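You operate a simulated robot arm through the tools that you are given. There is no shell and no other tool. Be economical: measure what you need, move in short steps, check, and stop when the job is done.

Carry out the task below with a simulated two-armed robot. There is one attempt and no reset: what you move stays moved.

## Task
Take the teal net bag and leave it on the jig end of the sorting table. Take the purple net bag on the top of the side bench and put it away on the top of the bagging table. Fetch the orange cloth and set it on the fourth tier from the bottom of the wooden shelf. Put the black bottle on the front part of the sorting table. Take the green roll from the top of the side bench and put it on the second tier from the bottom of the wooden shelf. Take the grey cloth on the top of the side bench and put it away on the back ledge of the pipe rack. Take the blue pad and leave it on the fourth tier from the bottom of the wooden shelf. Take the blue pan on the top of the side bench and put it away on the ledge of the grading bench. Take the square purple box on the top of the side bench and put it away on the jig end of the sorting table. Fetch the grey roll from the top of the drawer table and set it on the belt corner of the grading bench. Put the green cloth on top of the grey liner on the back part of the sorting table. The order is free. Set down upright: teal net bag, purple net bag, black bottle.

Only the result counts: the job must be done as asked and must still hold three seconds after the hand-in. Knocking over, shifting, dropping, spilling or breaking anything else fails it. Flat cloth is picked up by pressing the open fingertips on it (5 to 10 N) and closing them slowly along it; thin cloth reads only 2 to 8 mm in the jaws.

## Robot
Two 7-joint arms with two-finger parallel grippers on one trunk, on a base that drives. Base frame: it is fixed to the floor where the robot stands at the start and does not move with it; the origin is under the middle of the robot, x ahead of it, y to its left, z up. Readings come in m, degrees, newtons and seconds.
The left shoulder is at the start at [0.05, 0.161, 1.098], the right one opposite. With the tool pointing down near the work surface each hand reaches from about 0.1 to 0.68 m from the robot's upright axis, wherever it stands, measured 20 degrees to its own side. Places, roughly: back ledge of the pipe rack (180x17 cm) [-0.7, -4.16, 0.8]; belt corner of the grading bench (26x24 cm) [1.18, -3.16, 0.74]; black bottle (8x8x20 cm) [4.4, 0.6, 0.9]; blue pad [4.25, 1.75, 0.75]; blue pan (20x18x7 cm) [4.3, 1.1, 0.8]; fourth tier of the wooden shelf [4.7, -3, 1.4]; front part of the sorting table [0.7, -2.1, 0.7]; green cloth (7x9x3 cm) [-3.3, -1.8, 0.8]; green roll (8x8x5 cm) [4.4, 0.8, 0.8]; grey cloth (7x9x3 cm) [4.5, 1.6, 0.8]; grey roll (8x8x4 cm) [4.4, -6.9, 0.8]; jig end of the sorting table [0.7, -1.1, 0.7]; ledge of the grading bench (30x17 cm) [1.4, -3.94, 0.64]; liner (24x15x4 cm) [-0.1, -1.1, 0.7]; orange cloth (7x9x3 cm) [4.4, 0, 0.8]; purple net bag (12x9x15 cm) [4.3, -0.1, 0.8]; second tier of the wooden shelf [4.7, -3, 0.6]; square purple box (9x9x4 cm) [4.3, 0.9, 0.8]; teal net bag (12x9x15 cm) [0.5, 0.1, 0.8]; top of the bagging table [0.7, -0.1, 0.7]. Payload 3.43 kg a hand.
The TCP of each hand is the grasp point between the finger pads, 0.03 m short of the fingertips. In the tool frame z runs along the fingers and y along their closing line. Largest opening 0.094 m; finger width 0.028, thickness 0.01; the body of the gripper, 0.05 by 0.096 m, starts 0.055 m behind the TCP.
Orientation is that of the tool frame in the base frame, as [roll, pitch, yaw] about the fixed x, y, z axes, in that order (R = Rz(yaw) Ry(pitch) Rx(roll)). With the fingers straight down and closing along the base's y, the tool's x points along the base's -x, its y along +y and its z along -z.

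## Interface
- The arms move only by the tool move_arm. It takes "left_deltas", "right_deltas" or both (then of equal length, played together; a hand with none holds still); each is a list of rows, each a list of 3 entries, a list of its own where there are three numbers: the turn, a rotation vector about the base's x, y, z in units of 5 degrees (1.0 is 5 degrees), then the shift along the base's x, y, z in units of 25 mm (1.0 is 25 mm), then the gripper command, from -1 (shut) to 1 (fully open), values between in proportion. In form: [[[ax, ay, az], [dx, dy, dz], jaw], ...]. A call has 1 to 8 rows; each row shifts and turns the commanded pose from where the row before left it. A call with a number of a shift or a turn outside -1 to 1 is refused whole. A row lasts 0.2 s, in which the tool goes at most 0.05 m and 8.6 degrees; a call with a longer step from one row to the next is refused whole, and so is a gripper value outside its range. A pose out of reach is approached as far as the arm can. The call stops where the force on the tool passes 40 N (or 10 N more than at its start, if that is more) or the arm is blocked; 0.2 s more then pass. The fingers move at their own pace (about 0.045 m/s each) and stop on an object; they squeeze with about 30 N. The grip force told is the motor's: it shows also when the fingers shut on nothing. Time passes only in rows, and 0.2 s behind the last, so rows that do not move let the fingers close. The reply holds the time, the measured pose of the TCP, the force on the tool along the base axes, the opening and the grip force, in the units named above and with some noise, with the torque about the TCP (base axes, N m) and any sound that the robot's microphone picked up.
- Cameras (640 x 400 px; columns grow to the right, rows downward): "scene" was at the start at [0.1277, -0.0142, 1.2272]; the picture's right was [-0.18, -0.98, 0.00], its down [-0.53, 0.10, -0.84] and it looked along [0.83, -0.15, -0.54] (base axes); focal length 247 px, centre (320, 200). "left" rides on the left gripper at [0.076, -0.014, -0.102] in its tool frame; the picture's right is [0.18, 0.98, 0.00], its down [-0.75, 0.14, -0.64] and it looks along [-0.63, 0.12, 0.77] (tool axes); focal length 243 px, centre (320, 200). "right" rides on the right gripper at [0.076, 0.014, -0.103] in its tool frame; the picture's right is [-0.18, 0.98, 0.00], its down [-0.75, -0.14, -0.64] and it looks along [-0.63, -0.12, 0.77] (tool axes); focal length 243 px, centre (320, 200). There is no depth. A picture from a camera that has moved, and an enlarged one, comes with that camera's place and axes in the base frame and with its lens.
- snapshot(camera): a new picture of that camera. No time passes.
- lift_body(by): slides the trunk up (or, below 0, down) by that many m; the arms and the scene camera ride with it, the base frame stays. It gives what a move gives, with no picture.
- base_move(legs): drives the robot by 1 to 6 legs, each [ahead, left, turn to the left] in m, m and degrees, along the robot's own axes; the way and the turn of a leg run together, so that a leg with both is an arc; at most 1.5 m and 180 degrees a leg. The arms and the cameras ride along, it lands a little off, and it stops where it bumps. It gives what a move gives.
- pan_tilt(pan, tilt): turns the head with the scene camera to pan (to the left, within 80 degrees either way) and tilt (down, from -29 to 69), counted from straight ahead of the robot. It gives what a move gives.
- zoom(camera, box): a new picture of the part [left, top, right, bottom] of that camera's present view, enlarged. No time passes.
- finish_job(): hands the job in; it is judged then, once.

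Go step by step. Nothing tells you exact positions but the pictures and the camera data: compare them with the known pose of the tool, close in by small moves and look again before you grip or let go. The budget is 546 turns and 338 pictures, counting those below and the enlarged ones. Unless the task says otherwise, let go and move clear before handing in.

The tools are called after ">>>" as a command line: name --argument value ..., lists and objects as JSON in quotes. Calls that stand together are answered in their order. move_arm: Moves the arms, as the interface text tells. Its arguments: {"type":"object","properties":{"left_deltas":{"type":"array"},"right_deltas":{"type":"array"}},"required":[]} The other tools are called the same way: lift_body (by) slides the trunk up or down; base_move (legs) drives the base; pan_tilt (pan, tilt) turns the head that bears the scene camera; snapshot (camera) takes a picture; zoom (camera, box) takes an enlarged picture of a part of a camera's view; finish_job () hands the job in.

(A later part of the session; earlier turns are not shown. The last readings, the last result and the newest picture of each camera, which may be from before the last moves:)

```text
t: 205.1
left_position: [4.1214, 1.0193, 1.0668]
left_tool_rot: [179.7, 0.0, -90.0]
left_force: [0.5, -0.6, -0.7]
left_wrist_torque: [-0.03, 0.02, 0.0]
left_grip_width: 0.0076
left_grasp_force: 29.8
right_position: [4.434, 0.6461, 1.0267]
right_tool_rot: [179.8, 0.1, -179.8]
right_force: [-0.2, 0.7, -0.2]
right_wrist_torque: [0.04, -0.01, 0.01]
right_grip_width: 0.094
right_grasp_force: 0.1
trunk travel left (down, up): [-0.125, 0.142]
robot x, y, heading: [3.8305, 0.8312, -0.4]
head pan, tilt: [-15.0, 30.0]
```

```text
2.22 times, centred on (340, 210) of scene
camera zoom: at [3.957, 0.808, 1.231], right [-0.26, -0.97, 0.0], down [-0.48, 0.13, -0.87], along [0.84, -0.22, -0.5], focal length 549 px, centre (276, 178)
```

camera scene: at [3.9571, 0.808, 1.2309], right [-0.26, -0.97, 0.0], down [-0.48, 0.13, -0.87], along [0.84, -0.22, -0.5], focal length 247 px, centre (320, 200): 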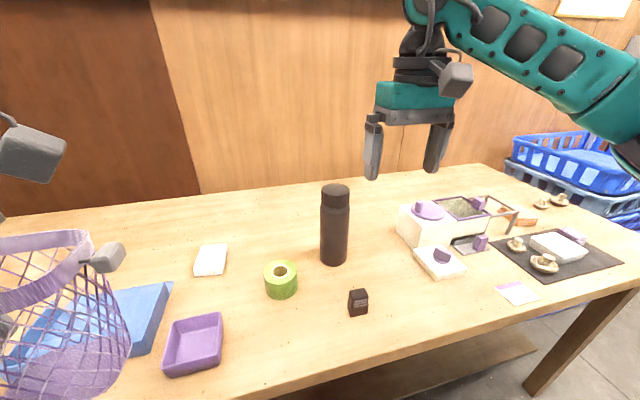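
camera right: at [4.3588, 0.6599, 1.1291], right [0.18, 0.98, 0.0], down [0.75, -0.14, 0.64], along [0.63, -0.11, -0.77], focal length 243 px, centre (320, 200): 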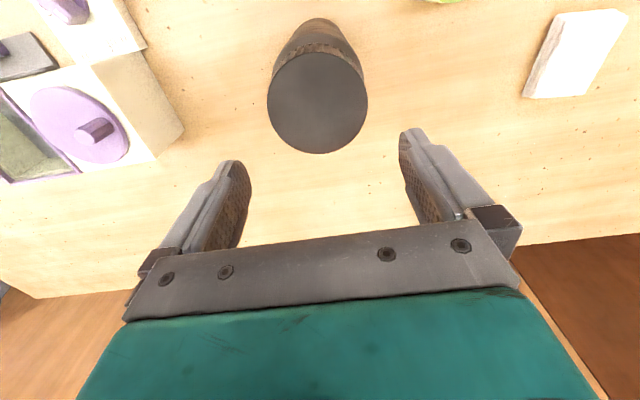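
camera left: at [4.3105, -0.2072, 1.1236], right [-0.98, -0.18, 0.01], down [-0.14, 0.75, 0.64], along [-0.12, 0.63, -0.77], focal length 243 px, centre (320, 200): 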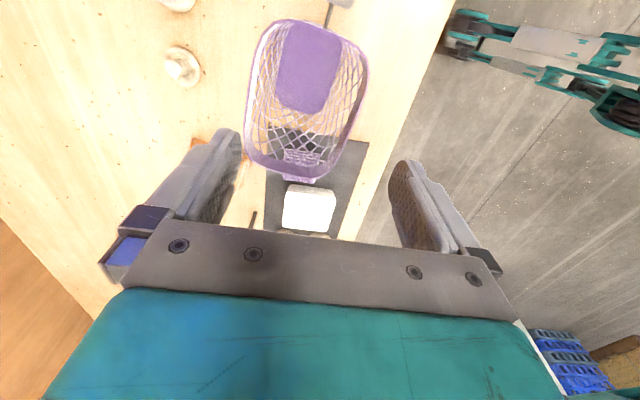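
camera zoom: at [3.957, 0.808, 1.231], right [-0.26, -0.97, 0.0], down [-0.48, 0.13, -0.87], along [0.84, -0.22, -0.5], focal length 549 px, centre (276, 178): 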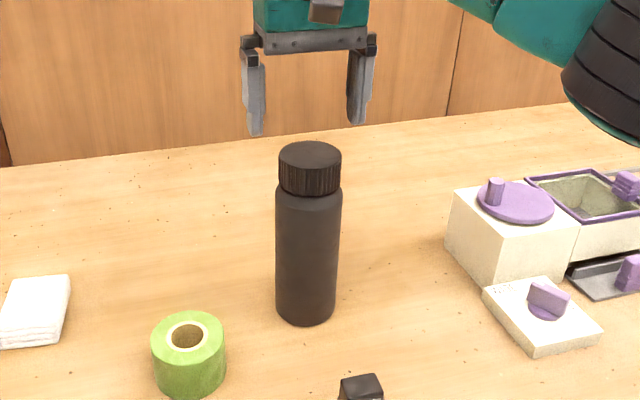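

Cap is ~7 cm wide and centred near (4.42, 0.65). Nudge and descend in two stages.

>>> move_arm --right_deltas '[[[0, 0, 0], [-0.5, 0.12, 0], 1], [[0, 0, 0], [0, 0, -0.6], 1], [[0, 0, 0], [0, 0, -0.6], 1], [[0, 0, 0], [0, 0, -0.6], 1]]'

>>> snapshot --camera "right"

>>> zoom --camera "scene" --box '[230, 120, 450, 300]'

```text
t: 206.1
left_position: [4.1225, 1.0184, 1.0662]
left_tool_rot: [179.6, -0.1, -90.0]
left_force: [0.2, -0.7, -0.3]
left_wrist_torque: [0.0, 0.02, 0.0]
left_grip_width: 0.0075
left_grasp_force: 29.4
right_position: [4.4205, 0.6489, 0.9787]
right_tool_rot: [179.8, 0.0, -179.9]
right_force: [0.3, -0.3, -0.8]
right_wrist_torque: [-0.02, 0.01, -0.03]
right_grip_width: 0.0938
right_grasp_force: 0.0
trunk travel left (down, up): [-0.125, 0.142]
robot x, y, heading: [3.8261, 0.8289, 0.1]
head pan, tilt: [-15.0, 30.0]
```

```text
286 pictures are left
camera right: at [4.3445, 0.6616, 1.0829], right [0.18, 0.98, 0.0], down [0.75, -0.14, 0.64], along [0.63, -0.11, -0.77], focal length 243 px, centre (320, 200)
```

right: 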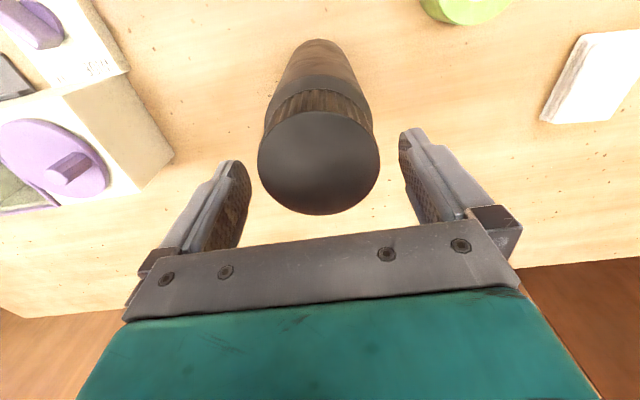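

```text
2.22 times, centred on (340, 210) of scene
camera zoom: at [3.957, 0.8077, 1.231], right [-0.26, -0.97, 0.0], down [-0.48, 0.13, -0.87], along [0.84, -0.22, -0.5], focal length 549 px, centre (276, 178)
```

zoom: 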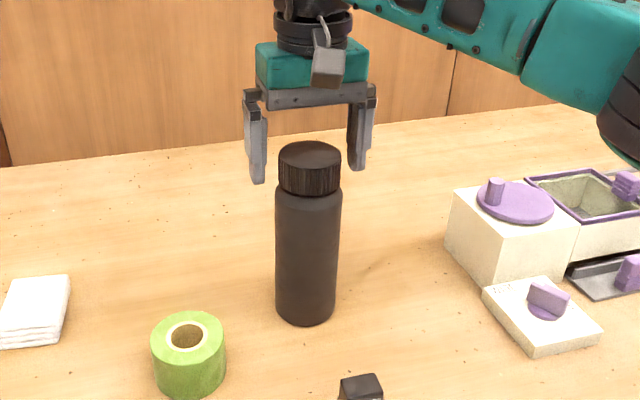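

Aligned. Descend to z≈0.913 and close.

>>> move_arm --right_deltas '[[[0, 0, 0], [0, 0, -0.7], 1], [[0, 0, 0], [0, 0, -0.7], 1], [[0, 0, 0], [0, 0, -0.7], 1], [[0, 0, 0], [0, 0, -0.5], 1], [[0, 0, 0], [0, 0, 0], 0.7], [[0, 0, 0], [0, 0, 0], 0.4], [[0, 0, 0], [0, 0, 0], -1], [[0, 0, 0], [0, 0, 0], -1]]'

>>> zoom --camera "scene" --box '[230, 120, 450, 300]'

```text
t: 207.3
left_position: [4.12, 1.0193, 1.0674]
left_tool_rot: [179.7, -0.1, -90.0]
left_force: [-0.9, 0.1, -0.3]
left_wrist_torque: [0.01, 0.03, -0.01]
left_grip_width: 0.0074
left_grasp_force: 30.1
right_position: [4.4239, 0.6484, 0.926]
right_tool_rot: [179.6, 1.1, -180.0]
right_force: [-2.8, -1.1, 14.1]
right_wrist_torque: [-0.36, 0.18, -0.04]
right_grip_width: 0.0798
right_grasp_force: 0.1
trunk travel left (down, up): [-0.125, 0.142]
robot x, y, heading: [3.8317, 0.8332, -0.2]
head pan, tilt: [-15.0, 30.0]
stopped in row 5 (right hand): the force on the tool passed its limit at 42 N (the readings are from after the stop); the commanded pose is now the measured one
```

```text
2.22 times, centred on (340, 210) of scene
camera zoom: at [3.9556, 0.808, 1.231], right [-0.26, -0.97, 0.0], down [-0.48, 0.13, -0.87], along [0.84, -0.22, -0.5], focal length 549 px, centre (276, 178)
```

zoom: 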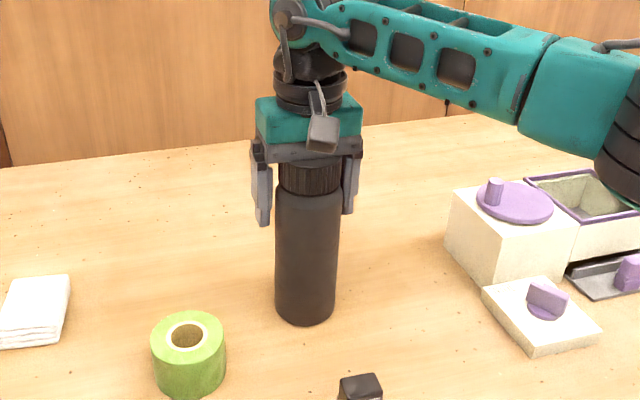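

The palm met the cap. Ease up 4 mm and close.

>>> move_arm --right_deltas '[[[0, 0, 0], [0, 0, 0.25], 0.7], [[0, 0, 0], [0, 0, 0], 0.4], [[0, 0, 0], [0, 0, 0], 0], [[0, 0, 0], [0, 0, 0], -1], [[0, 0, 0], [0, 0, 0], -1]]'

>>> move_arm --right_deltas '[[[0, 0, 0], [0, 0, 0.4], -1], [[0, 0, 0], [0, 0, 0.6], -1], [[0, 0, 0], [0, 0, 0.6], -1], [[0, 0, 0], [0, 0, 0.6], -1], [[0, 0, 0], [0, 0, 0.6], -1]]'

>>> snapshot --camera "scene"

```text
t: 208.5
left_position: [4.1214, 1.0199, 1.066]
left_tool_rot: [179.6, 0.0, -90.1]
left_force: [0.0, 0.4, 0.1]
left_wrist_torque: [0.03, 0.0, 0.0]
left_grip_width: 0.0075
left_grasp_force: 29.3
right_position: [4.4232, 0.6478, 0.9266]
right_tool_rot: [179.6, 0.7, -179.9]
right_force: [-0.9, 0.2, -0.5]
right_wrist_torque: [0.0, -0.08, -0.06]
right_grip_width: 0.0732
right_grasp_force: 30.0
trunk travel left (down, up): [-0.125, 0.142]
robot x, y, heading: [3.8309, 0.8297, 0.0]
head pan, tilt: [-15.0, 30.0]
```

```text
t: 209.7
left_position: [4.1223, 1.0184, 1.0658]
left_tool_rot: [179.6, 0.0, -90.1]
left_force: [-0.1, -0.2, -0.4]
left_wrist_torque: [-0.02, 0.04, -0.03]
left_grip_width: 0.0078
left_grasp_force: 30.2
right_position: [4.4242, 0.6486, 0.9981]
right_tool_rot: [179.6, 0.7, -179.8]
right_force: [-0.9, 0.5, -6.9]
right_wrist_torque: [0.0, -0.07, 0.0]
right_grip_width: 0.073
right_grasp_force: 29.9
trunk travel left (down, up): [-0.125, 0.142]
robot x, y, heading: [3.8293, 0.8268, -0.0]
head pan, tilt: [-15.0, 30.0]
```

```text
283 pictures are left
camera scene: at [3.9573, 0.8077, 1.2309], right [-0.26, -0.97, 0.0], down [-0.48, 0.13, -0.87], along [0.84, -0.22, -0.5], focal length 247 px, centre (320, 200)
```

scene: 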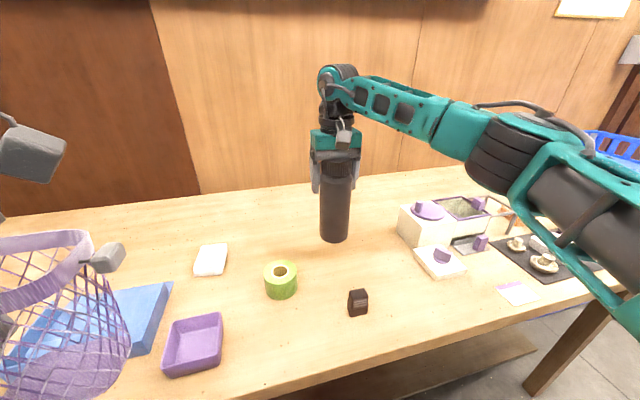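

The bottle is held. Retract it, and then drive to the bagging table's east side.

>>> move_arm --right_deltas '[[[0, 0, 0], [-1, 0, 0.4], -1], [[0, 0, 0], [-1, 0, 0.4], -1], [[0, 0, 0], [-1, 0, 0.4], -1], [[0, 0, 0], [-1, 0, 0.4], -1], [[0, 0, 0], [-1, 0, 0.4], -1], [[0, 0, 0], [-1, -0.4, 0], -1], [[0, 0, 0], [-1, -0.4, 0], -1], [[0, 0, 0], [-1, -0.4, 0], -1]]'

>>> base_move --legs '[[-0.35, 0, 0], [0, 0, 90], [0, 0, 90], [1.0, 0.48, 0], [0.9, 0.46, 0]]'

>>> pan_tilt --pan 0 --tilt 35

>>> snapshot --camera "scene"

```text
t: 211.5
left_position: [4.1218, 1.0193, 1.066]
left_tool_rot: [179.6, 0.0, -90.0]
left_force: [0.7, -0.1, -0.8]
left_wrist_torque: [0.0, 0.04, -0.03]
left_grip_width: 0.007
left_grasp_force: 29.9
right_position: [4.2234, 0.6205, 1.0485]
right_tool_rot: [179.6, 0.8, 179.9]
right_force: [-0.5, -0.4, -6.6]
right_wrist_torque: [-0.03, -0.07, 0.01]
right_grip_width: 0.0734
right_grasp_force: 30.1
trunk travel left (down, up): [-0.125, 0.142]
robot x, y, heading: [3.8305, 0.8269, -0.2]
head pan, tilt: [-15.0, 30.0]
```

```text
t: 231.4
left_position: [1.2748, -0.254, 1.0658]
left_tool_rot: [179.6, 0.0, 88.3]
left_force: [-0.3, -1.1, -0.3]
left_wrist_torque: [0.02, -0.02, 0.01]
left_grip_width: 0.0075
left_grasp_force: 30.1
right_position: [1.1843, 0.1485, 1.0487]
right_tool_rot: [179.6, 0.7, -1.6]
right_force: [-0.4, 0.2, -5.1]
right_wrist_torque: [0.0, 0.06, 0.03]
right_grip_width: 0.073
right_grasp_force: 29.9
trunk travel left (down, up): [-0.125, 0.142]
robot x, y, heading: [1.5711, -0.0753, 178.3]
head pan, tilt: [-15.0, 30.0]
```

```text
t: 232.2
left_position: [1.2746, -0.2548, 1.066]
left_tool_rot: [179.6, -0.1, 88.2]
left_force: [1.0, -0.1, -0.9]
left_wrist_torque: [-0.03, -0.04, 0.0]
left_grip_width: 0.0078
left_grasp_force: 30.1
right_position: [1.1851, 0.1488, 1.0487]
right_tool_rot: [179.6, 0.8, -1.5]
right_force: [0.5, 0.4, -5.9]
right_wrist_torque: [0.03, 0.05, -0.02]
right_grip_width: 0.0731
right_grasp_force: 29.3
trunk travel left (down, up): [-0.125, 0.142]
robot x, y, heading: [1.5743, -0.0733, 178.4]
head pan, tilt: [0.0, 35.0]
```

```text
282 pictures are left
camera scene: at [1.444, -0.0656, 1.2231], right [0.03, 1.0, 0.0], down [0.57, -0.02, -0.82], along [-0.82, 0.02, -0.57], focal length 247 px, centre (320, 200)
```

scene: 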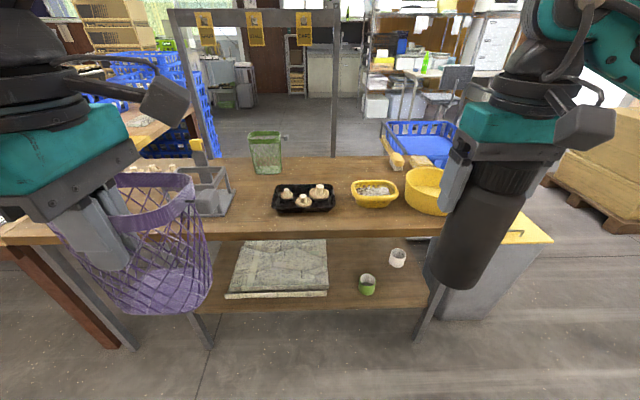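

Free spot on the bagging table: the front strip at about (0.845, −0.28), between frame and tray. Close in and place the bag over it.

>>> base_move --legs '[[0, 0, 1.6], [0.18, 0, 0]]'

>>> move_arm --left_deltas '[[[0, 0, 0], [-1, 0, -0.5], -1], [[0, 0, 0], [-1, 0, -0.5], -1], [[0, 0, 0], [-1, 0, -0.5], -1], [[0, 0, 0], [-1, -0.2, -0.5], -1], [[0, 0, 0], [-1, -0.2, -0.5], -1], [[0, 0, 0], [-1, -0.2, -0.5], -1]]'

>>> pan_tilt --pan 10 --tilt 50

>>> snapshot --camera "scene"

```text
t: 234.1
left_position: [1.1022, -0.2608, 1.0662]
left_tool_rot: [179.6, 0.0, 89.8]
left_force: [-0.1, -0.2, -0.4]
left_wrist_torque: [-0.01, -0.06, 0.03]
left_grip_width: 0.0075
left_grasp_force: 30.6
right_position: [1.0008, 0.139, 1.0484]
right_tool_rot: [179.6, 0.7, -0.1]
right_force: [-0.2, -0.2, -5.8]
right_wrist_torque: [-0.02, 0.09, 0.01]
right_grip_width: 0.0733
right_grasp_force: 30.1
trunk travel left (down, up): [-0.125, 0.142]
robot x, y, heading: [1.3918, -0.0687, 180.0]
head pan, tilt: [0.0, 35.0]
```

```text
t: 235.5
left_position: [0.9511, -0.2757, 0.9929]
left_tool_rot: [179.6, 0.0, 89.8]
left_force: [-0.3, 0.1, -0.4]
left_wrist_torque: [0.0, -0.03, 0.03]
left_grip_width: 0.0075
left_grasp_force: 30.2
right_position: [1.0014, 0.1388, 1.0487]
right_tool_rot: [179.6, 0.8, -0.1]
right_force: [0.4, -0.4, -5.6]
right_wrist_torque: [0.0, 0.09, 0.03]
right_grip_width: 0.0736
right_grasp_force: 30.1
trunk travel left (down, up): [-0.125, 0.142]
robot x, y, heading: [1.3968, -0.0739, 180.0]
head pan, tilt: [0.0, 35.0]
```

```text
t: 236.2
left_position: [0.9516, -0.2759, 0.9922]
left_tool_rot: [179.5, 0.0, 89.8]
left_force: [-0.1, 0.1, -0.1]
left_wrist_torque: [-0.01, -0.03, 0.01]
left_grip_width: 0.0077
left_grasp_force: 29.7
right_position: [1.0012, 0.1386, 1.0473]
right_tool_rot: [179.6, 0.7, 0.0]
right_force: [-0.3, -0.4, -5.4]
right_wrist_torque: [-0.01, 0.1, -0.02]
right_grip_width: 0.0736
right_grasp_force: 29.8
trunk travel left (down, up): [-0.125, 0.142]
robot x, y, heading: [1.3955, -0.0702, 179.6]
head pan, tilt: [10.0, 50.0]
```

```text
281 pictures are left
camera scene: at [1.2779, -0.0822, 1.2014], right [-0.17, 0.99, 0.0], down [0.75, 0.13, -0.64], along [-0.63, -0.11, -0.77], focal length 247 px, centre (320, 200)
```

scene: 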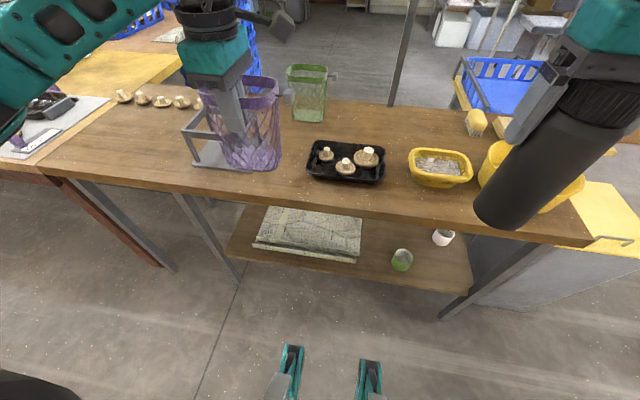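

Gap confirmed y −0.36…−0.20. Move in 6 cm and lower gently.

>>> move_arm --left_deltas '[[[0, 0, 0], [-0.8, 0, -0.4], -1], [[0, 0, 0], [-0.8, 0, -0.4], -1], [[0, 0, 0], [-0.8, 0, -0.6], -1], [[0, 0, 0], [0, 0, -0.8], -1], [[0, 0, 0], [0, 0, -0.8], -1], [[0, 0, 0], [0, 0, -0.8], -1], [[0, 0, 0], [0, 0, -0.6], -1]]'

>>> snapshot --camera "scene"

```text
t: 237.8
left_position: [0.8926, -0.2767, 0.8822]
left_tool_rot: [179.6, 0.1, 89.8]
left_force: [0.9, -0.4, -0.4]
left_wrist_torque: [-0.02, -0.02, 0.0]
left_grip_width: 0.0075
left_grasp_force: 30.0
right_position: [1.0013, 0.1389, 1.0479]
right_tool_rot: [179.6, 0.7, 0.0]
right_force: [-0.9, 0.4, -6.5]
right_wrist_torque: [0.01, 0.1, -0.01]
right_grip_width: 0.0731
right_grasp_force: 30.4
trunk travel left (down, up): [-0.125, 0.142]
robot x, y, heading: [1.3945, -0.0734, 180.1]
head pan, tilt: [10.0, 50.0]
```

```text
280 pictures are left
camera scene: at [1.2779, -0.0822, 1.2014], right [-0.17, 0.99, 0.0], down [0.76, 0.13, -0.64], along [-0.63, -0.11, -0.77], focal length 247 px, centre (320, 200)
```

scene: 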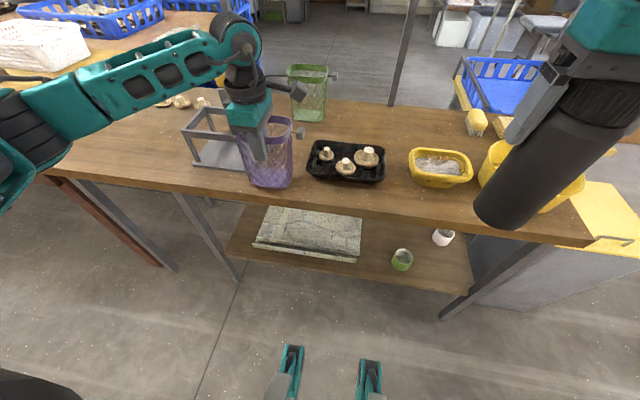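

Looks well placed between frame and tray. Lower in fine steps to contact.

>>> move_arm --left_deltas '[[[0, 0, 0], [0, 0, -0.25], -1], [[0, 0, 0], [0, 0, -0.25], -1], [[0, 0, 0], [0, 0, -0.2], -1]]'

>>> zoom --camera "scene" --box '[160, 80, 400, 230]'

```text
t: 238.7
left_position: [0.893, -0.2747, 0.8689]
left_tool_rot: [180.0, -0.1, 89.8]
left_force: [10.0, -1.2, 23.0]
left_wrist_torque: [-0.44, 0.38, 0.16]
left_grip_width: 0.0075
left_grasp_force: 30.1
right_position: [1.0033, 0.1405, 1.0498]
right_tool_rot: [179.6, 0.9, -0.1]
right_force: [0.7, -0.4, -6.8]
right_wrist_torque: [0.01, 0.08, 0.02]
right_grip_width: 0.0732
right_grasp_force: 29.8
trunk travel left (down, up): [-0.125, 0.142]
robot x, y, heading: [1.3949, -0.0703, 179.9]
head pan, tilt: [10.0, 50.0]
```

```text
2.67 times, centred on (280, 155) of scene
camera zoom: at [1.2807, -0.0816, 1.2022], right [-0.17, 0.99, 0.0], down [0.75, 0.13, -0.64], along [-0.64, -0.11, -0.76], focal length 659 px, centre (427, 320)
```

zoom: 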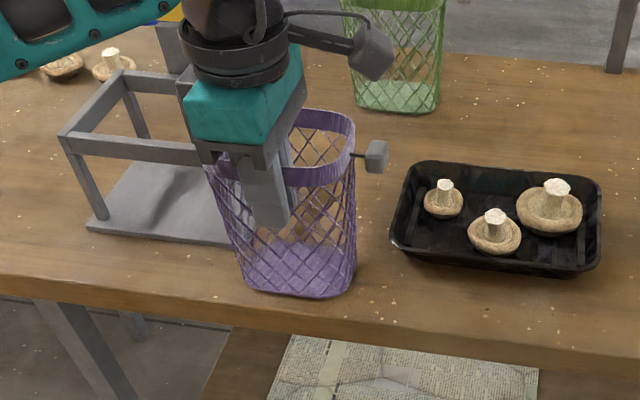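

It touches at 0.869; to be sure it isn't resting on the frame's base plate, lift 1 cm, shift 1.2 cm away and lower again.

>>> move_arm --left_deltas '[[[0, 0, 0], [0, 0, 0.5], -1], [[0, 0, 0], [0.2, 0.5, 0], -1], [[0, 0, 0], [0, 0, -0.25], -1], [[0, 0, 0], [0, 0, -0.1], -1], [[0, 0, 0], [0, 0, -0.1], -1]]'

>>> zoom --camera "scene" --box '[160, 80, 400, 230]'

```text
t: 239.8
left_position: [0.897, -0.2622, 0.8687]
left_tool_rot: [179.8, 0.0, 89.8]
left_force: [8.6, -2.2, 20.4]
left_wrist_torque: [-0.22, 0.33, 0.09]
left_grip_width: 0.0076
left_grasp_force: 29.9
right_position: [1.0036, 0.1388, 1.0482]
right_tool_rot: [179.7, 0.9, -0.2]
right_force: [-0.4, 0.0, -6.1]
right_wrist_torque: [0.03, 0.06, 0.03]
right_grip_width: 0.0731
right_grasp_force: 30.2
trunk travel left (down, up): [-0.125, 0.142]
robot x, y, heading: [1.3943, -0.0716, 180.0]
head pan, tilt: [10.0, 50.0]
```

```text
2.67 times, centred on (280, 155) of scene
camera zoom: at [1.2804, -0.0818, 1.2021], right [-0.17, 0.99, 0.0], down [0.75, 0.13, -0.64], along [-0.64, -0.11, -0.76], focal length 659 px, centre (427, 320)
```

zoom: 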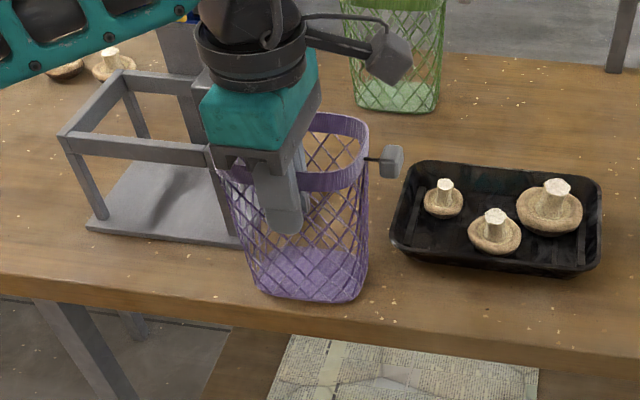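

Same height, so it stands on the table top. Release and rise.

>>> move_arm --left_deltas '[[[0, 0, 0], [0, 0, 0.15], -1], [[0, 0, 0], [0, 0, 0], -0.6], [[0, 0, 0], [0, 0, 0], -0.1], [[0, 0, 0], [0, 0, 0], -0.1], [[0, 0, 0], [0, 0, 0.4], -0.1], [[0, 0, 0], [0, 0, 0.8], -0.1], [[0, 0, 0], [0, 0, 1], -0.1], [[0, 0, 0], [0, 0, 1], -0.1]]'

>>> move_arm --left_deltas '[[[0, 0, 0], [0, 0, 1], 1], [[0, 0, 0], [0.5, 0, 1], 1], [[0, 0, 0], [1, 0, 0], 1], [[0, 0, 0], [1, 0, 0], 1], [[0, 0, 0], [1, 0, 0], 1], [[0, 0, 0], [1, 0, 0], 1]]'

>>> snapshot --camera "scene"

```text
t: 241.7
left_position: [0.8968, -0.2653, 0.95]
left_tool_rot: [179.6, 0.0, 89.8]
left_force: [0.1, 0.6, 0.7]
left_wrist_torque: [-0.03, 0.01, -0.01]
left_grip_width: 0.0423
left_grasp_force: 0.1
right_position: [1.0005, 0.1398, 1.0473]
right_tool_rot: [179.6, 0.8, 0.0]
right_force: [0.4, -0.4, -6.6]
right_wrist_torque: [0.0, 0.07, -0.01]
right_grip_width: 0.0735
right_grasp_force: 29.7
trunk travel left (down, up): [-0.125, 0.142]
robot x, y, heading: [1.3936, -0.0692, 179.8]
head pan, tilt: [10.0, 50.0]
```

```text
t: 243.1
left_position: [1.0092, -0.2624, 1.0001]
left_tool_rot: [179.5, 0.0, 89.9]
left_force: [1.0, 0.1, 0.8]
left_wrist_torque: [-0.01, 0.02, 0.03]
left_grip_width: 0.0939
left_grasp_force: 0.2
right_position: [1.0007, 0.1392, 1.0483]
right_tool_rot: [179.6, 0.7, -0.2]
right_force: [-0.3, 0.2, -5.5]
right_wrist_torque: [0.0, 0.05, -0.01]
right_grip_width: 0.0734
right_grasp_force: 29.9
trunk travel left (down, up): [-0.125, 0.142]
robot x, y, heading: [1.3949, -0.0725, 179.7]
head pan, tilt: [10.0, 50.0]
```

```text
277 pictures are left
camera scene: at [1.2781, -0.0822, 1.2014], right [-0.17, 0.99, 0.0], down [0.75, 0.13, -0.64], along [-0.63, -0.11, -0.77], focal length 247 px, centre (320, 200)
```

scene: 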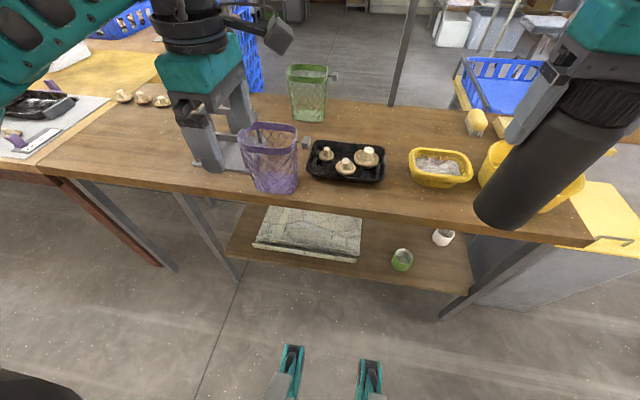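

Purple bag stands. Now take the bottle to the front part (between the rails, near (0.72, −2.0)).

>>> base_move --legs '[[-0.4, 0, 0], [0, 1.1, 0], [0, 1.0, 0]]'

>>> pan_tilt --pan 0 --tilt 35

>>> snapshot --camera "scene"

```text
t: 263.9
left_position: [1.4068, -2.3768, 0.9984]
left_tool_rot: [179.6, 0.1, 90.3]
left_force: [0.1, -0.4, -0.2]
left_wrist_torque: [0.04, 0.0, 0.0]
left_grip_width: 0.094
left_grasp_force: 0.1
right_position: [1.3957, -1.9749, 1.048]
right_tool_rot: [179.6, 0.7, 0.3]
right_force: [-1.1, 0.8, -5.6]
right_wrist_torque: [-0.01, 0.09, 0.03]
right_grip_width: 0.0733
right_grasp_force: 30.0
trunk travel left (down, up): [-0.125, 0.142]
robot x, y, heading: [1.7931, -2.1828, -179.8]
head pan, tilt: [10.0, 50.0]
```

```text
t: 264.6
left_position: [1.4094, -2.3756, 0.9997]
left_tool_rot: [179.6, 0.0, 90.2]
left_force: [0.1, 0.4, 0.4]
left_wrist_torque: [-0.01, 0.01, 0.03]
left_grip_width: 0.0938
left_grasp_force: 0.1
right_position: [1.3963, -1.9751, 1.0476]
right_tool_rot: [179.7, 0.8, 0.3]
right_force: [-0.4, 0.5, -5.8]
right_wrist_torque: [0.01, 0.11, -0.02]
right_grip_width: 0.0733
right_grasp_force: 29.9
trunk travel left (down, up): [-0.125, 0.142]
robot x, y, heading: [1.792, -2.1837, -179.7]
head pan, tilt: [0.0, 35.0]
```

```text
276 pictures are left
camera scene: at [1.6625, -2.1809, 1.2231], right [0.0, 1.0, 0.0], down [0.57, 0.0, -0.82], along [-0.82, 0.0, -0.57], focal length 247 px, centre (320, 200)
```

scene: 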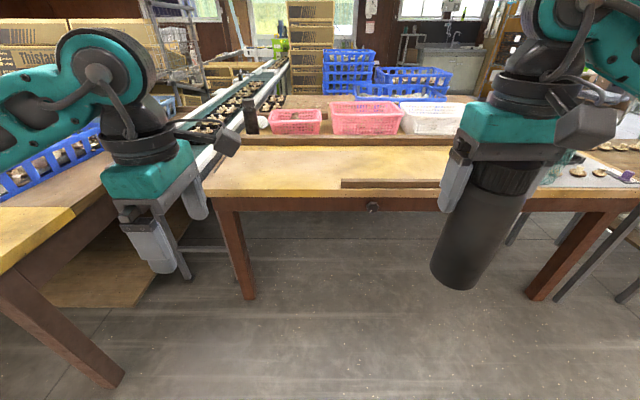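

Front part between rails is clear near (0.72, −2.03). Advance and move the bottle over it.

>>> base_move --legs '[[0.48, 0, 0]]'

>>> move_arm --right_deltas '[[[0, 0, 0], [-1, 0, 0], -1], [[0, 0, 0], [-1, 0, 0], -1], [[0, 0, 0], [-1, 0, 0], -1], [[0, 0, 0], [-1, 0, 0], -1], [[0, 0, 0], [-1, -0.3, -0.3], -1], [[0, 0, 0], [-1, -0.3, -0.3], -1], [[0, 0, 0], [-1, -0.3, -0.3], -1], [[0, 0, 0], [-0.6, -0.3, -0.3], -1]]'

>>> pan_tilt --pan -10 --tilt 45

>>> snapshot --camera "scene"

```text
t: 267.5
left_position: [0.9306, -2.3747, 0.9999]
left_tool_rot: [179.6, 0.0, 89.9]
left_force: [-0.8, 0.8, -0.1]
left_wrist_torque: [0.01, -0.02, -0.01]
left_grip_width: 0.0942
left_grasp_force: 0.1
right_position: [0.9205, -1.9735, 1.0482]
right_tool_rot: [179.6, 0.7, 0.0]
right_force: [0.6, 0.1, -6.1]
right_wrist_torque: [0.0, 0.07, 0.0]
right_grip_width: 0.0731
right_grasp_force: 29.9
trunk travel left (down, up): [-0.125, 0.142]
robot x, y, heading: [1.3188, -2.181, 180.1]
head pan, tilt: [0.0, 35.0]
```

```text
t: 269.3
left_position: [0.9297, -2.3762, 0.9993]
left_tool_rot: [179.6, 0.0, 89.9]
left_force: [0.0, 0.3, -0.7]
left_wrist_torque: [0.02, -0.02, -0.02]
left_grip_width: 0.0942
left_grasp_force: 0.0
right_position: [0.73, -2.0039, 1.0186]
right_tool_rot: [179.6, 0.6, 0.1]
right_force: [-0.2, 0.6, -4.8]
right_wrist_torque: [-0.01, 0.08, -0.01]
right_grip_width: 0.0732
right_grasp_force: 29.7
trunk travel left (down, up): [-0.125, 0.142]
robot x, y, heading: [1.3158, -2.1834, 179.5]
head pan, tilt: [0.0, 35.0]
```

```text
t: 270.0
left_position: [0.9294, -2.3746, 0.9988]
left_tool_rot: [179.7, 0.0, 89.9]
left_force: [1.2, 0.3, -0.5]
left_wrist_torque: [0.02, -0.01, 0.0]
left_grip_width: 0.0939
left_grasp_force: 0.0
right_position: [0.7302, -2.0035, 1.0186]
right_tool_rot: [179.8, 0.7, 0.0]
right_force: [0.6, 0.1, -6.6]
right_wrist_torque: [-0.04, 0.06, -0.04]
right_grip_width: 0.0735
right_grasp_force: 29.8
trunk travel left (down, up): [-0.125, 0.142]
robot x, y, heading: [1.3151, -2.1822, 179.6]
head pan, tilt: [-10.0, 45.0]
```

```text
275 pictures are left
camera scene: at [1.1939, -2.1668, 1.2083], right [0.17, 0.98, 0.0], down [0.7, -0.12, -0.71], along [-0.7, 0.12, -0.71], focal length 247 px, centre (320, 200)
```

scene: 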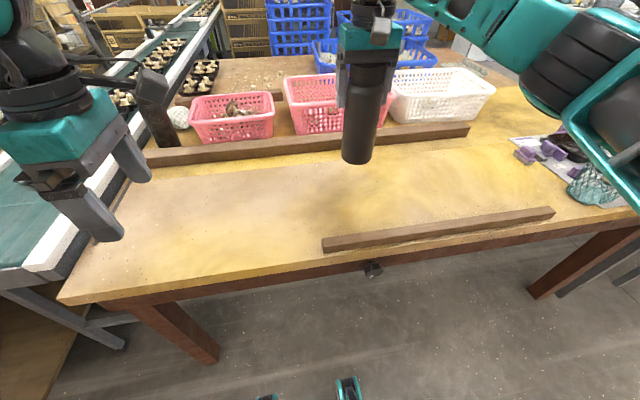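

Clear below. Lower the bottle: fast part first, then fine to contact.

>>> move_arm --right_deltas '[[[0, 0, 0], [0, 0, -0.8], -1], [[0, 0, 0], [0, 0, -0.8], -1], [[0, 0, 0], [0, 0, -0.8], -1], [[0, 0, 0], [0, 0, -0.8], -1], [[0, 0, 0], [0, 0, -0.5], -1]]'

>>> move_arm --right_deltas '[[[0, 0, 0], [0, 0, -0.2], -1], [[0, 0, 0], [0, 0, -0.2], -1]]'

>>> move_arm --right_deltas '[[[0, 0, 0], [0, 0, -0.15], -1], [[0, 0, 0], [0, 0, -0.15], -1]]'

```text
t: 271.2
left_position: [0.9299, -2.3744, 0.9993]
left_tool_rot: [179.7, 0.1, 89.9]
left_force: [0.5, -0.3, -0.2]
left_wrist_torque: [0.01, 0.03, -0.02]
left_grip_width: 0.0941
left_grasp_force: 0.0
right_position: [0.7312, -2.0045, 0.9264]
right_tool_rot: [179.7, 0.8, 0.0]
right_force: [-0.2, 0.9, -5.9]
right_wrist_torque: [0.0, 0.05, 0.03]
right_grip_width: 0.0732
right_grasp_force: 29.4
trunk travel left (down, up): [-0.125, 0.142]
robot x, y, heading: [1.3166, -2.1822, 180.0]
head pan, tilt: [-10.0, 45.0]
```

```text
t: 271.8
left_position: [0.9293, -2.3757, 0.9989]
left_tool_rot: [179.6, 0.0, 89.9]
left_force: [1.0, -0.2, 0.6]
left_wrist_torque: [0.02, 0.03, -0.03]
left_grip_width: 0.0942
left_grasp_force: 0.1
right_position: [0.7304, -2.0038, 0.9161]
right_tool_rot: [179.8, 0.7, 0.1]
right_force: [-0.1, -0.1, -5.8]
right_wrist_torque: [-0.03, 0.1, -0.01]
right_grip_width: 0.0731
right_grasp_force: 29.8
trunk travel left (down, up): [-0.125, 0.142]
robot x, y, heading: [1.3149, -2.1851, 179.9]
head pan, tilt: [-10.0, 45.0]
```

```text
t: 272.4
left_position: [0.9306, -2.3752, 1.0]
left_tool_rot: [179.5, 0.0, 89.9]
left_force: [0.0, 0.1, 0.2]
left_wrist_torque: [-0.05, 0.05, 0.02]
left_grip_width: 0.0941
left_grasp_force: 0.0
right_position: [0.7303, -2.0028, 0.9084]
right_tool_rot: [179.7, 0.7, 0.0]
right_force: [0.2, 0.2, -4.7]
right_wrist_torque: [0.01, 0.07, 0.0]
right_grip_width: 0.0735
right_grasp_force: 30.0
trunk travel left (down, up): [-0.125, 0.142]
robot x, y, heading: [1.3142, -2.1837, 180.2]
head pan, tilt: [-10.0, 45.0]
```

>>> move_arm --right_deltas '[[[0, 0, 0], [0, 0, -0.15], -1], [[0, 0, 0], [0, 0, -0.15], -1]]'

>>> move_arm --right_deltas '[[[0, 0, 0], [0, 0, -0.15], -1], [[0, 0, 0], [0, 0, -0.15], -1]]'

```text
t: 273.0
left_position: [0.9299, -2.3746, 0.9998]
left_tool_rot: [179.5, -0.1, 89.9]
left_force: [0.0, -0.8, -0.6]
left_wrist_torque: [0.01, -0.04, 0.03]
left_grip_width: 0.0942
left_grasp_force: 0.1
right_position: [0.73, -2.0039, 0.9002]
right_tool_rot: [179.7, 0.7, 0.0]
right_force: [0.5, 0.0, -6.5]
right_wrist_torque: [0.01, 0.08, -0.01]
right_grip_width: 0.0733
right_grasp_force: 29.7
trunk travel left (down, up): [-0.125, 0.142]
robot x, y, heading: [1.3159, -2.1843, 180.0]
head pan, tilt: [-10.0, 45.0]
```

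```text
t: 273.6
left_position: [0.9286, -2.3753, 1.0006]
left_tool_rot: [179.6, 0.0, 89.9]
left_force: [-0.7, 0.4, 0.5]
left_wrist_torque: [0.0, -0.03, 0.03]
left_grip_width: 0.094
left_grasp_force: 0.1
right_position: [0.7315, -2.0025, 0.8922]
right_tool_rot: [179.7, 0.7, 0.0]
right_force: [0.1, 0.0, -5.6]
right_wrist_torque: [0.0, 0.11, 0.0]
right_grip_width: 0.0733
right_grasp_force: 29.7
trunk travel left (down, up): [-0.125, 0.142]
robot x, y, heading: [1.312, -2.1852, 179.9]
head pan, tilt: [-10.0, 45.0]
```

The bottle is still free; continue down finely.

>>> move_arm --right_deltas '[[[0, 0, 0], [0, 0, -0.15], -1], [[0, 0, 0], [0, 0, -0.15], -1]]'

>>> zoom --camera "scene" --box '[260, 40, 500, 260]'

```text
t: 274.2
left_position: [0.9313, -2.3756, 1.0017]
left_tool_rot: [179.6, 0.1, 89.8]
left_force: [-0.2, 0.3, -0.6]
left_wrist_torque: [-0.02, 0.01, 0.03]
left_grip_width: 0.094
left_grasp_force: 0.1
right_position: [0.7307, -2.0045, 0.8867]
right_tool_rot: [179.6, 0.7, 0.2]
right_force: [2.4, 0.2, 3.6]
right_wrist_torque: [0.27, -0.45, -0.06]
right_grip_width: 0.0732
right_grasp_force: 30.1
trunk travel left (down, up): [-0.125, 0.142]
robot x, y, heading: [1.3146, -2.1825, 180.0]
head pan, tilt: [-10.0, 45.0]
```

```text
1.82 times, centred on (380, 150) of scene
camera zoom: at [1.1948, -2.167, 1.2086], right [0.17, 0.98, 0.0], down [0.7, -0.12, -0.71], along [-0.7, 0.12, -0.71], focal length 449 px, centre (211, 291)
```

zoom: 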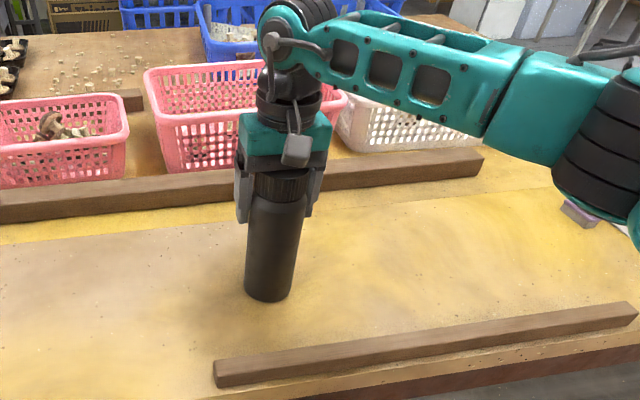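

Contact. Release slowly and rise straight up.

>>> move_arm --right_deltas '[[[0, 0, 0], [0, 0, 0], 0.6], [[0, 0, 0], [0, 0, 0], 1], [[0, 0, 0], [0, 0, 0], 1], [[0, 0, 0], [0, 0, 0.6], 1], [[0, 0, 0], [0, 0, 1], 1], [[0, 0, 0], [0, 0, 1], 1], [[0, 0, 0], [0, 0, 1], 1]]'

>>> move_arm --right_deltas '[[[0, 0, 0], [0, 0, 1], 1], [[0, 0, 0], [0, 0, 1], 1], [[0, 0, 0], [1, 0, 0.5], 1], [[0, 0, 0], [1, 0, 0], 1], [[0, 0, 0], [1, 0, 0], 1], [[0, 0, 0], [1, 0, 0], 1], [[0, 0, 0], [1, 0, 0], 1], [[0, 0, 0], [1, 0, 0], 1]]'

>>> snapshot --camera "scene"

```text
t: 275.8
left_position: [0.9314, -2.3747, 1.0004]
left_tool_rot: [179.7, 0.1, 89.9]
left_force: [0.6, -0.8, 0.4]
left_wrist_torque: [-0.01, -0.02, 0.01]
left_grip_width: 0.0941
left_grasp_force: 0.0
right_position: [0.7317, -2.0032, 0.9749]
right_tool_rot: [179.7, 0.8, 0.1]
right_force: [0.7, 0.9, 0.0]
right_wrist_torque: [-0.03, 0.0, -0.01]
right_grip_width: 0.0938
right_grasp_force: 0.1
trunk travel left (down, up): [-0.125, 0.142]
robot x, y, heading: [1.3118, -2.1878, 180.1]
head pan, tilt: [-10.0, 45.0]
```

```text
t: 277.6
left_position: [0.9313, -2.3748, 0.9998]
left_tool_rot: [179.6, 0.1, 89.8]
left_force: [0.2, 0.5, 0.2]
left_wrist_torque: [-0.01, -0.03, -0.02]
left_grip_width: 0.0943
left_grasp_force: 0.2
right_position: [0.8823, -2.0031, 1.038]
right_tool_rot: [179.6, 0.8, 0.0]
right_force: [-0.1, 0.6, 0.2]
right_wrist_torque: [0.01, -0.03, 0.02]
right_grip_width: 0.0943
right_grasp_force: 0.1
trunk travel left (down, up): [-0.125, 0.142]
robot x, y, heading: [1.314, -2.1826, 180.0]
head pan, tilt: [-10.0, 45.0]
```

```text
273 pictures are left
camera scene: at [1.1945, -2.1668, 1.2084], right [0.17, 0.98, 0.0], down [0.7, -0.12, -0.71], along [-0.7, 0.12, -0.71], focal length 247 px, centre (320, 200)
```

scene: 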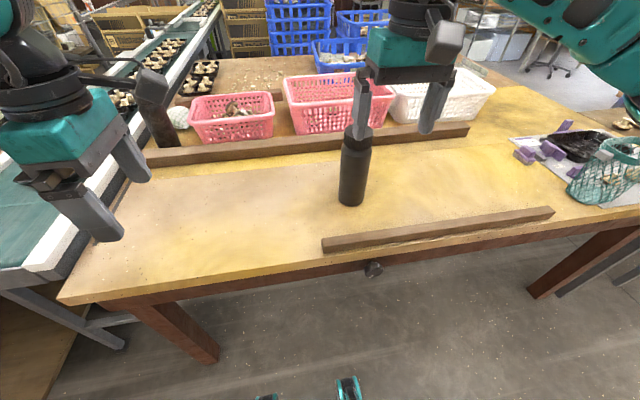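

Bottle stands upright. Now survey the grading bench to the south on the way: back off and look.

>>> base_move --legs '[[-0.6, 0, 0], [0, 0, 75]]'

>>> pan_tilt --pan 0 --tilt 25

>>> snapshot --camera "scene"

>>> pan_tilt --pan 60 --tilt 15

>>> snapshot --camera "scene"

```text
t: 284.2
left_position: [1.9976, -2.6067, 0.9985]
left_tool_rot: [179.6, 0.0, 164.4]
left_force: [0.3, -0.2, -0.6]
left_wrist_torque: [0.03, 0.0, 0.0]
left_grip_width: 0.0941
left_grasp_force: 0.0
right_position: [1.6265, -2.5544, 1.0389]
right_tool_rot: [179.8, 0.8, 74.4]
right_force: [-0.1, -0.1, -0.2]
right_wrist_torque: [0.01, 0.01, -0.02]
right_grip_width: 0.0939
right_grasp_force: 0.1
trunk travel left (down, up): [-0.125, 0.142]
robot x, y, heading: [1.9138, -2.1802, -105.7]
head pan, tilt: [-10.0, 45.0]
```

```text
t: 285.0
left_position: [1.9965, -2.6069, 1.0]
left_tool_rot: [179.6, 0.0, 164.5]
left_force: [-0.4, 0.4, 0.1]
left_wrist_torque: [0.02, -0.01, 0.02]
left_grip_width: 0.0941
left_grasp_force: 0.1
right_position: [1.6254, -2.5538, 1.0387]
right_tool_rot: [179.7, 0.8, 74.5]
right_force: [-0.7, 0.1, -1.3]
right_wrist_torque: [-0.01, 0.03, -0.02]
right_grip_width: 0.0942
right_grasp_force: 0.0
trunk travel left (down, up): [-0.125, 0.142]
robot x, y, heading: [1.9149, -2.1852, -105.5]
head pan, tilt: [0.0, 25.0]
```

```text
272 pictures are left
camera scene: at [1.8791, -2.3102, 1.2389], right [-0.96, 0.27, 0.0], down [0.11, 0.41, -0.91], along [-0.24, -0.87, -0.42], focal length 247 px, centre (320, 200)
```

scene: 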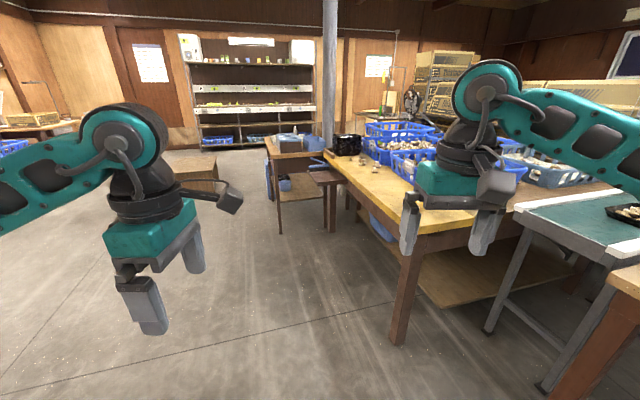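

```text
t: 286.3
left_position: [1.9968, -2.6057, 0.9986]
left_tool_rot: [179.5, 0.1, 164.4]
left_force: [0.8, 0.9, 0.6]
left_wrist_torque: [0.02, 0.02, 0.0]
left_grip_width: 0.0938
left_grasp_force: 0.2
right_position: [1.6259, -2.5536, 1.0381]
right_tool_rot: [179.7, 0.9, 74.4]
right_force: [-0.5, -0.1, -0.4]
right_wrist_torque: [0.0, 0.0, 0.0]
right_grip_width: 0.0939
right_grasp_force: 0.0
trunk travel left (down, up): [-0.125, 0.142]
robot x, y, heading: [1.9155, -2.188, -105.6]
head pan, tilt: [60.0, 15.0]
```

```text
271 pictures are left
camera scene: at [1.9692, -2.2881, 1.2552], right [-0.71, -0.7, 0.0], down [-0.18, 0.18, -0.97], along [0.68, -0.69, -0.26], focal length 247 px, centre (320, 200)
```

scene: 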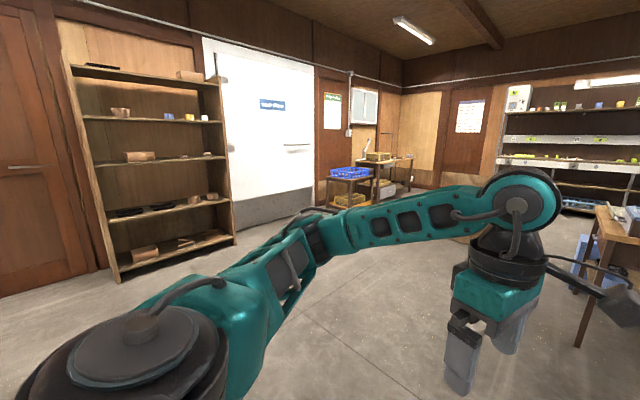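

I see the wooden shelf (5 tiers) at left, grading bench to the south. Back to the side bench's north half for the pan and grey cloth.

>>> base_move --legs '[[0, 0, 105.6], [0.4, 1.3, 0], [0.6, 1.1, 0], [0.6, 1.0, 0]]'

>>> pan_tilt --pan 10 --tilt 30

>>> snapshot --camera "scene"

```text
t: 320.8
left_position: [3.7789, 1.4835, 1.0001]
left_tool_rot: [179.6, 0.0, -88.6]
left_force: [-0.1, -0.4, 0.2]
left_wrist_torque: [-0.01, 0.0, 0.01]
left_grip_width: 0.0941
left_grasp_force: 0.1
right_position: [3.8371, 1.114, 1.0389]
right_tool_rot: [179.7, 0.9, -178.5]
right_force: [-1.3, 0.2, 0.3]
right_wrist_torque: [-0.01, -0.02, -0.01]
right_grip_width: 0.0942
right_grasp_force: 0.1
trunk travel left (down, up): [-0.125, 0.142]
robot x, y, heading: [3.4017, 1.2856, 1.2]
head pan, tilt: [60.0, 15.0]
```

```text
t: 322.0
left_position: [3.7784, 1.484, 0.9995]
left_tool_rot: [179.6, -0.1, -88.6]
left_force: [0.0, -0.4, -1.4]
left_wrist_torque: [-0.02, -0.04, 0.0]
left_grip_width: 0.0939
left_grasp_force: 0.1
right_position: [3.8364, 1.1136, 1.0388]
right_tool_rot: [179.7, 0.7, -178.4]
right_force: [-0.5, -0.3, 0.6]
right_wrist_torque: [-0.05, -0.02, 0.0]
right_grip_width: 0.0939
right_grasp_force: 0.0
trunk travel left (down, up): [-0.125, 0.142]
robot x, y, heading: [3.4016, 1.2826, 1.2]
head pan, tilt: [10.0, 30.0]
```

```text
270 pictures are left
camera scene: at [3.5276, 1.3034, 1.231], right [0.2, -0.98, 0.0], down [-0.49, -0.1, -0.87], along [0.85, 0.17, -0.5], focal length 247 px, centre (320, 200)
```

scene: 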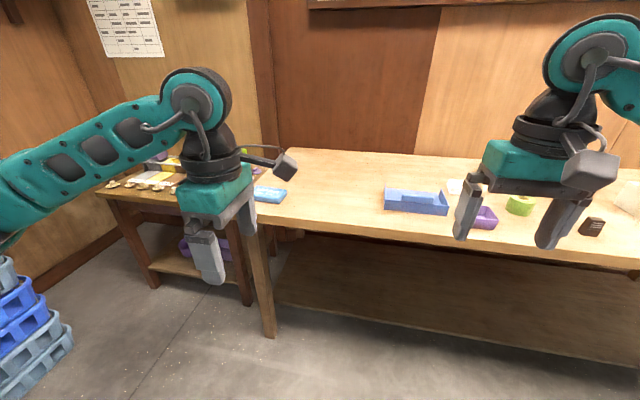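

Zoom to see blue pad, grey cloth and pan.

>>> zoom --camera "scene" --box '[200, 140, 460, 280]'

>>> zoom --camera "scene" --box '[90, 130, 300, 260]'

```text
2.46 times, centred on (330, 210) of scene
camera zoom: at [3.5276, 1.3034, 1.231], right [0.2, -0.98, 0.0], down [-0.49, -0.1, -0.87], along [0.85, 0.17, -0.5], focal length 608 px, centre (295, 175)
```

zoom: 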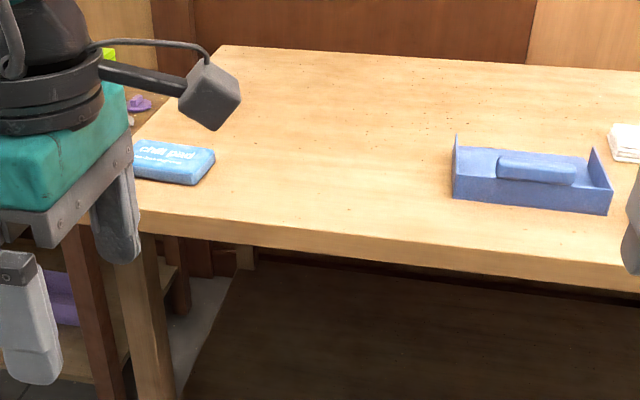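

```text
3.05 times, centred on (195, 195) of scene
camera zoom: at [3.5276, 1.3034, 1.231], right [0.2, -0.98, 0.0], down [-0.49, -0.1, -0.87], along [0.85, 0.17, -0.5], focal length 753 px, centre (701, 215)
```

zoom: 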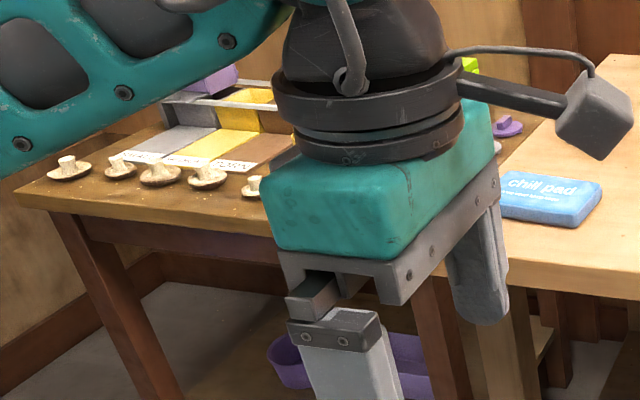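

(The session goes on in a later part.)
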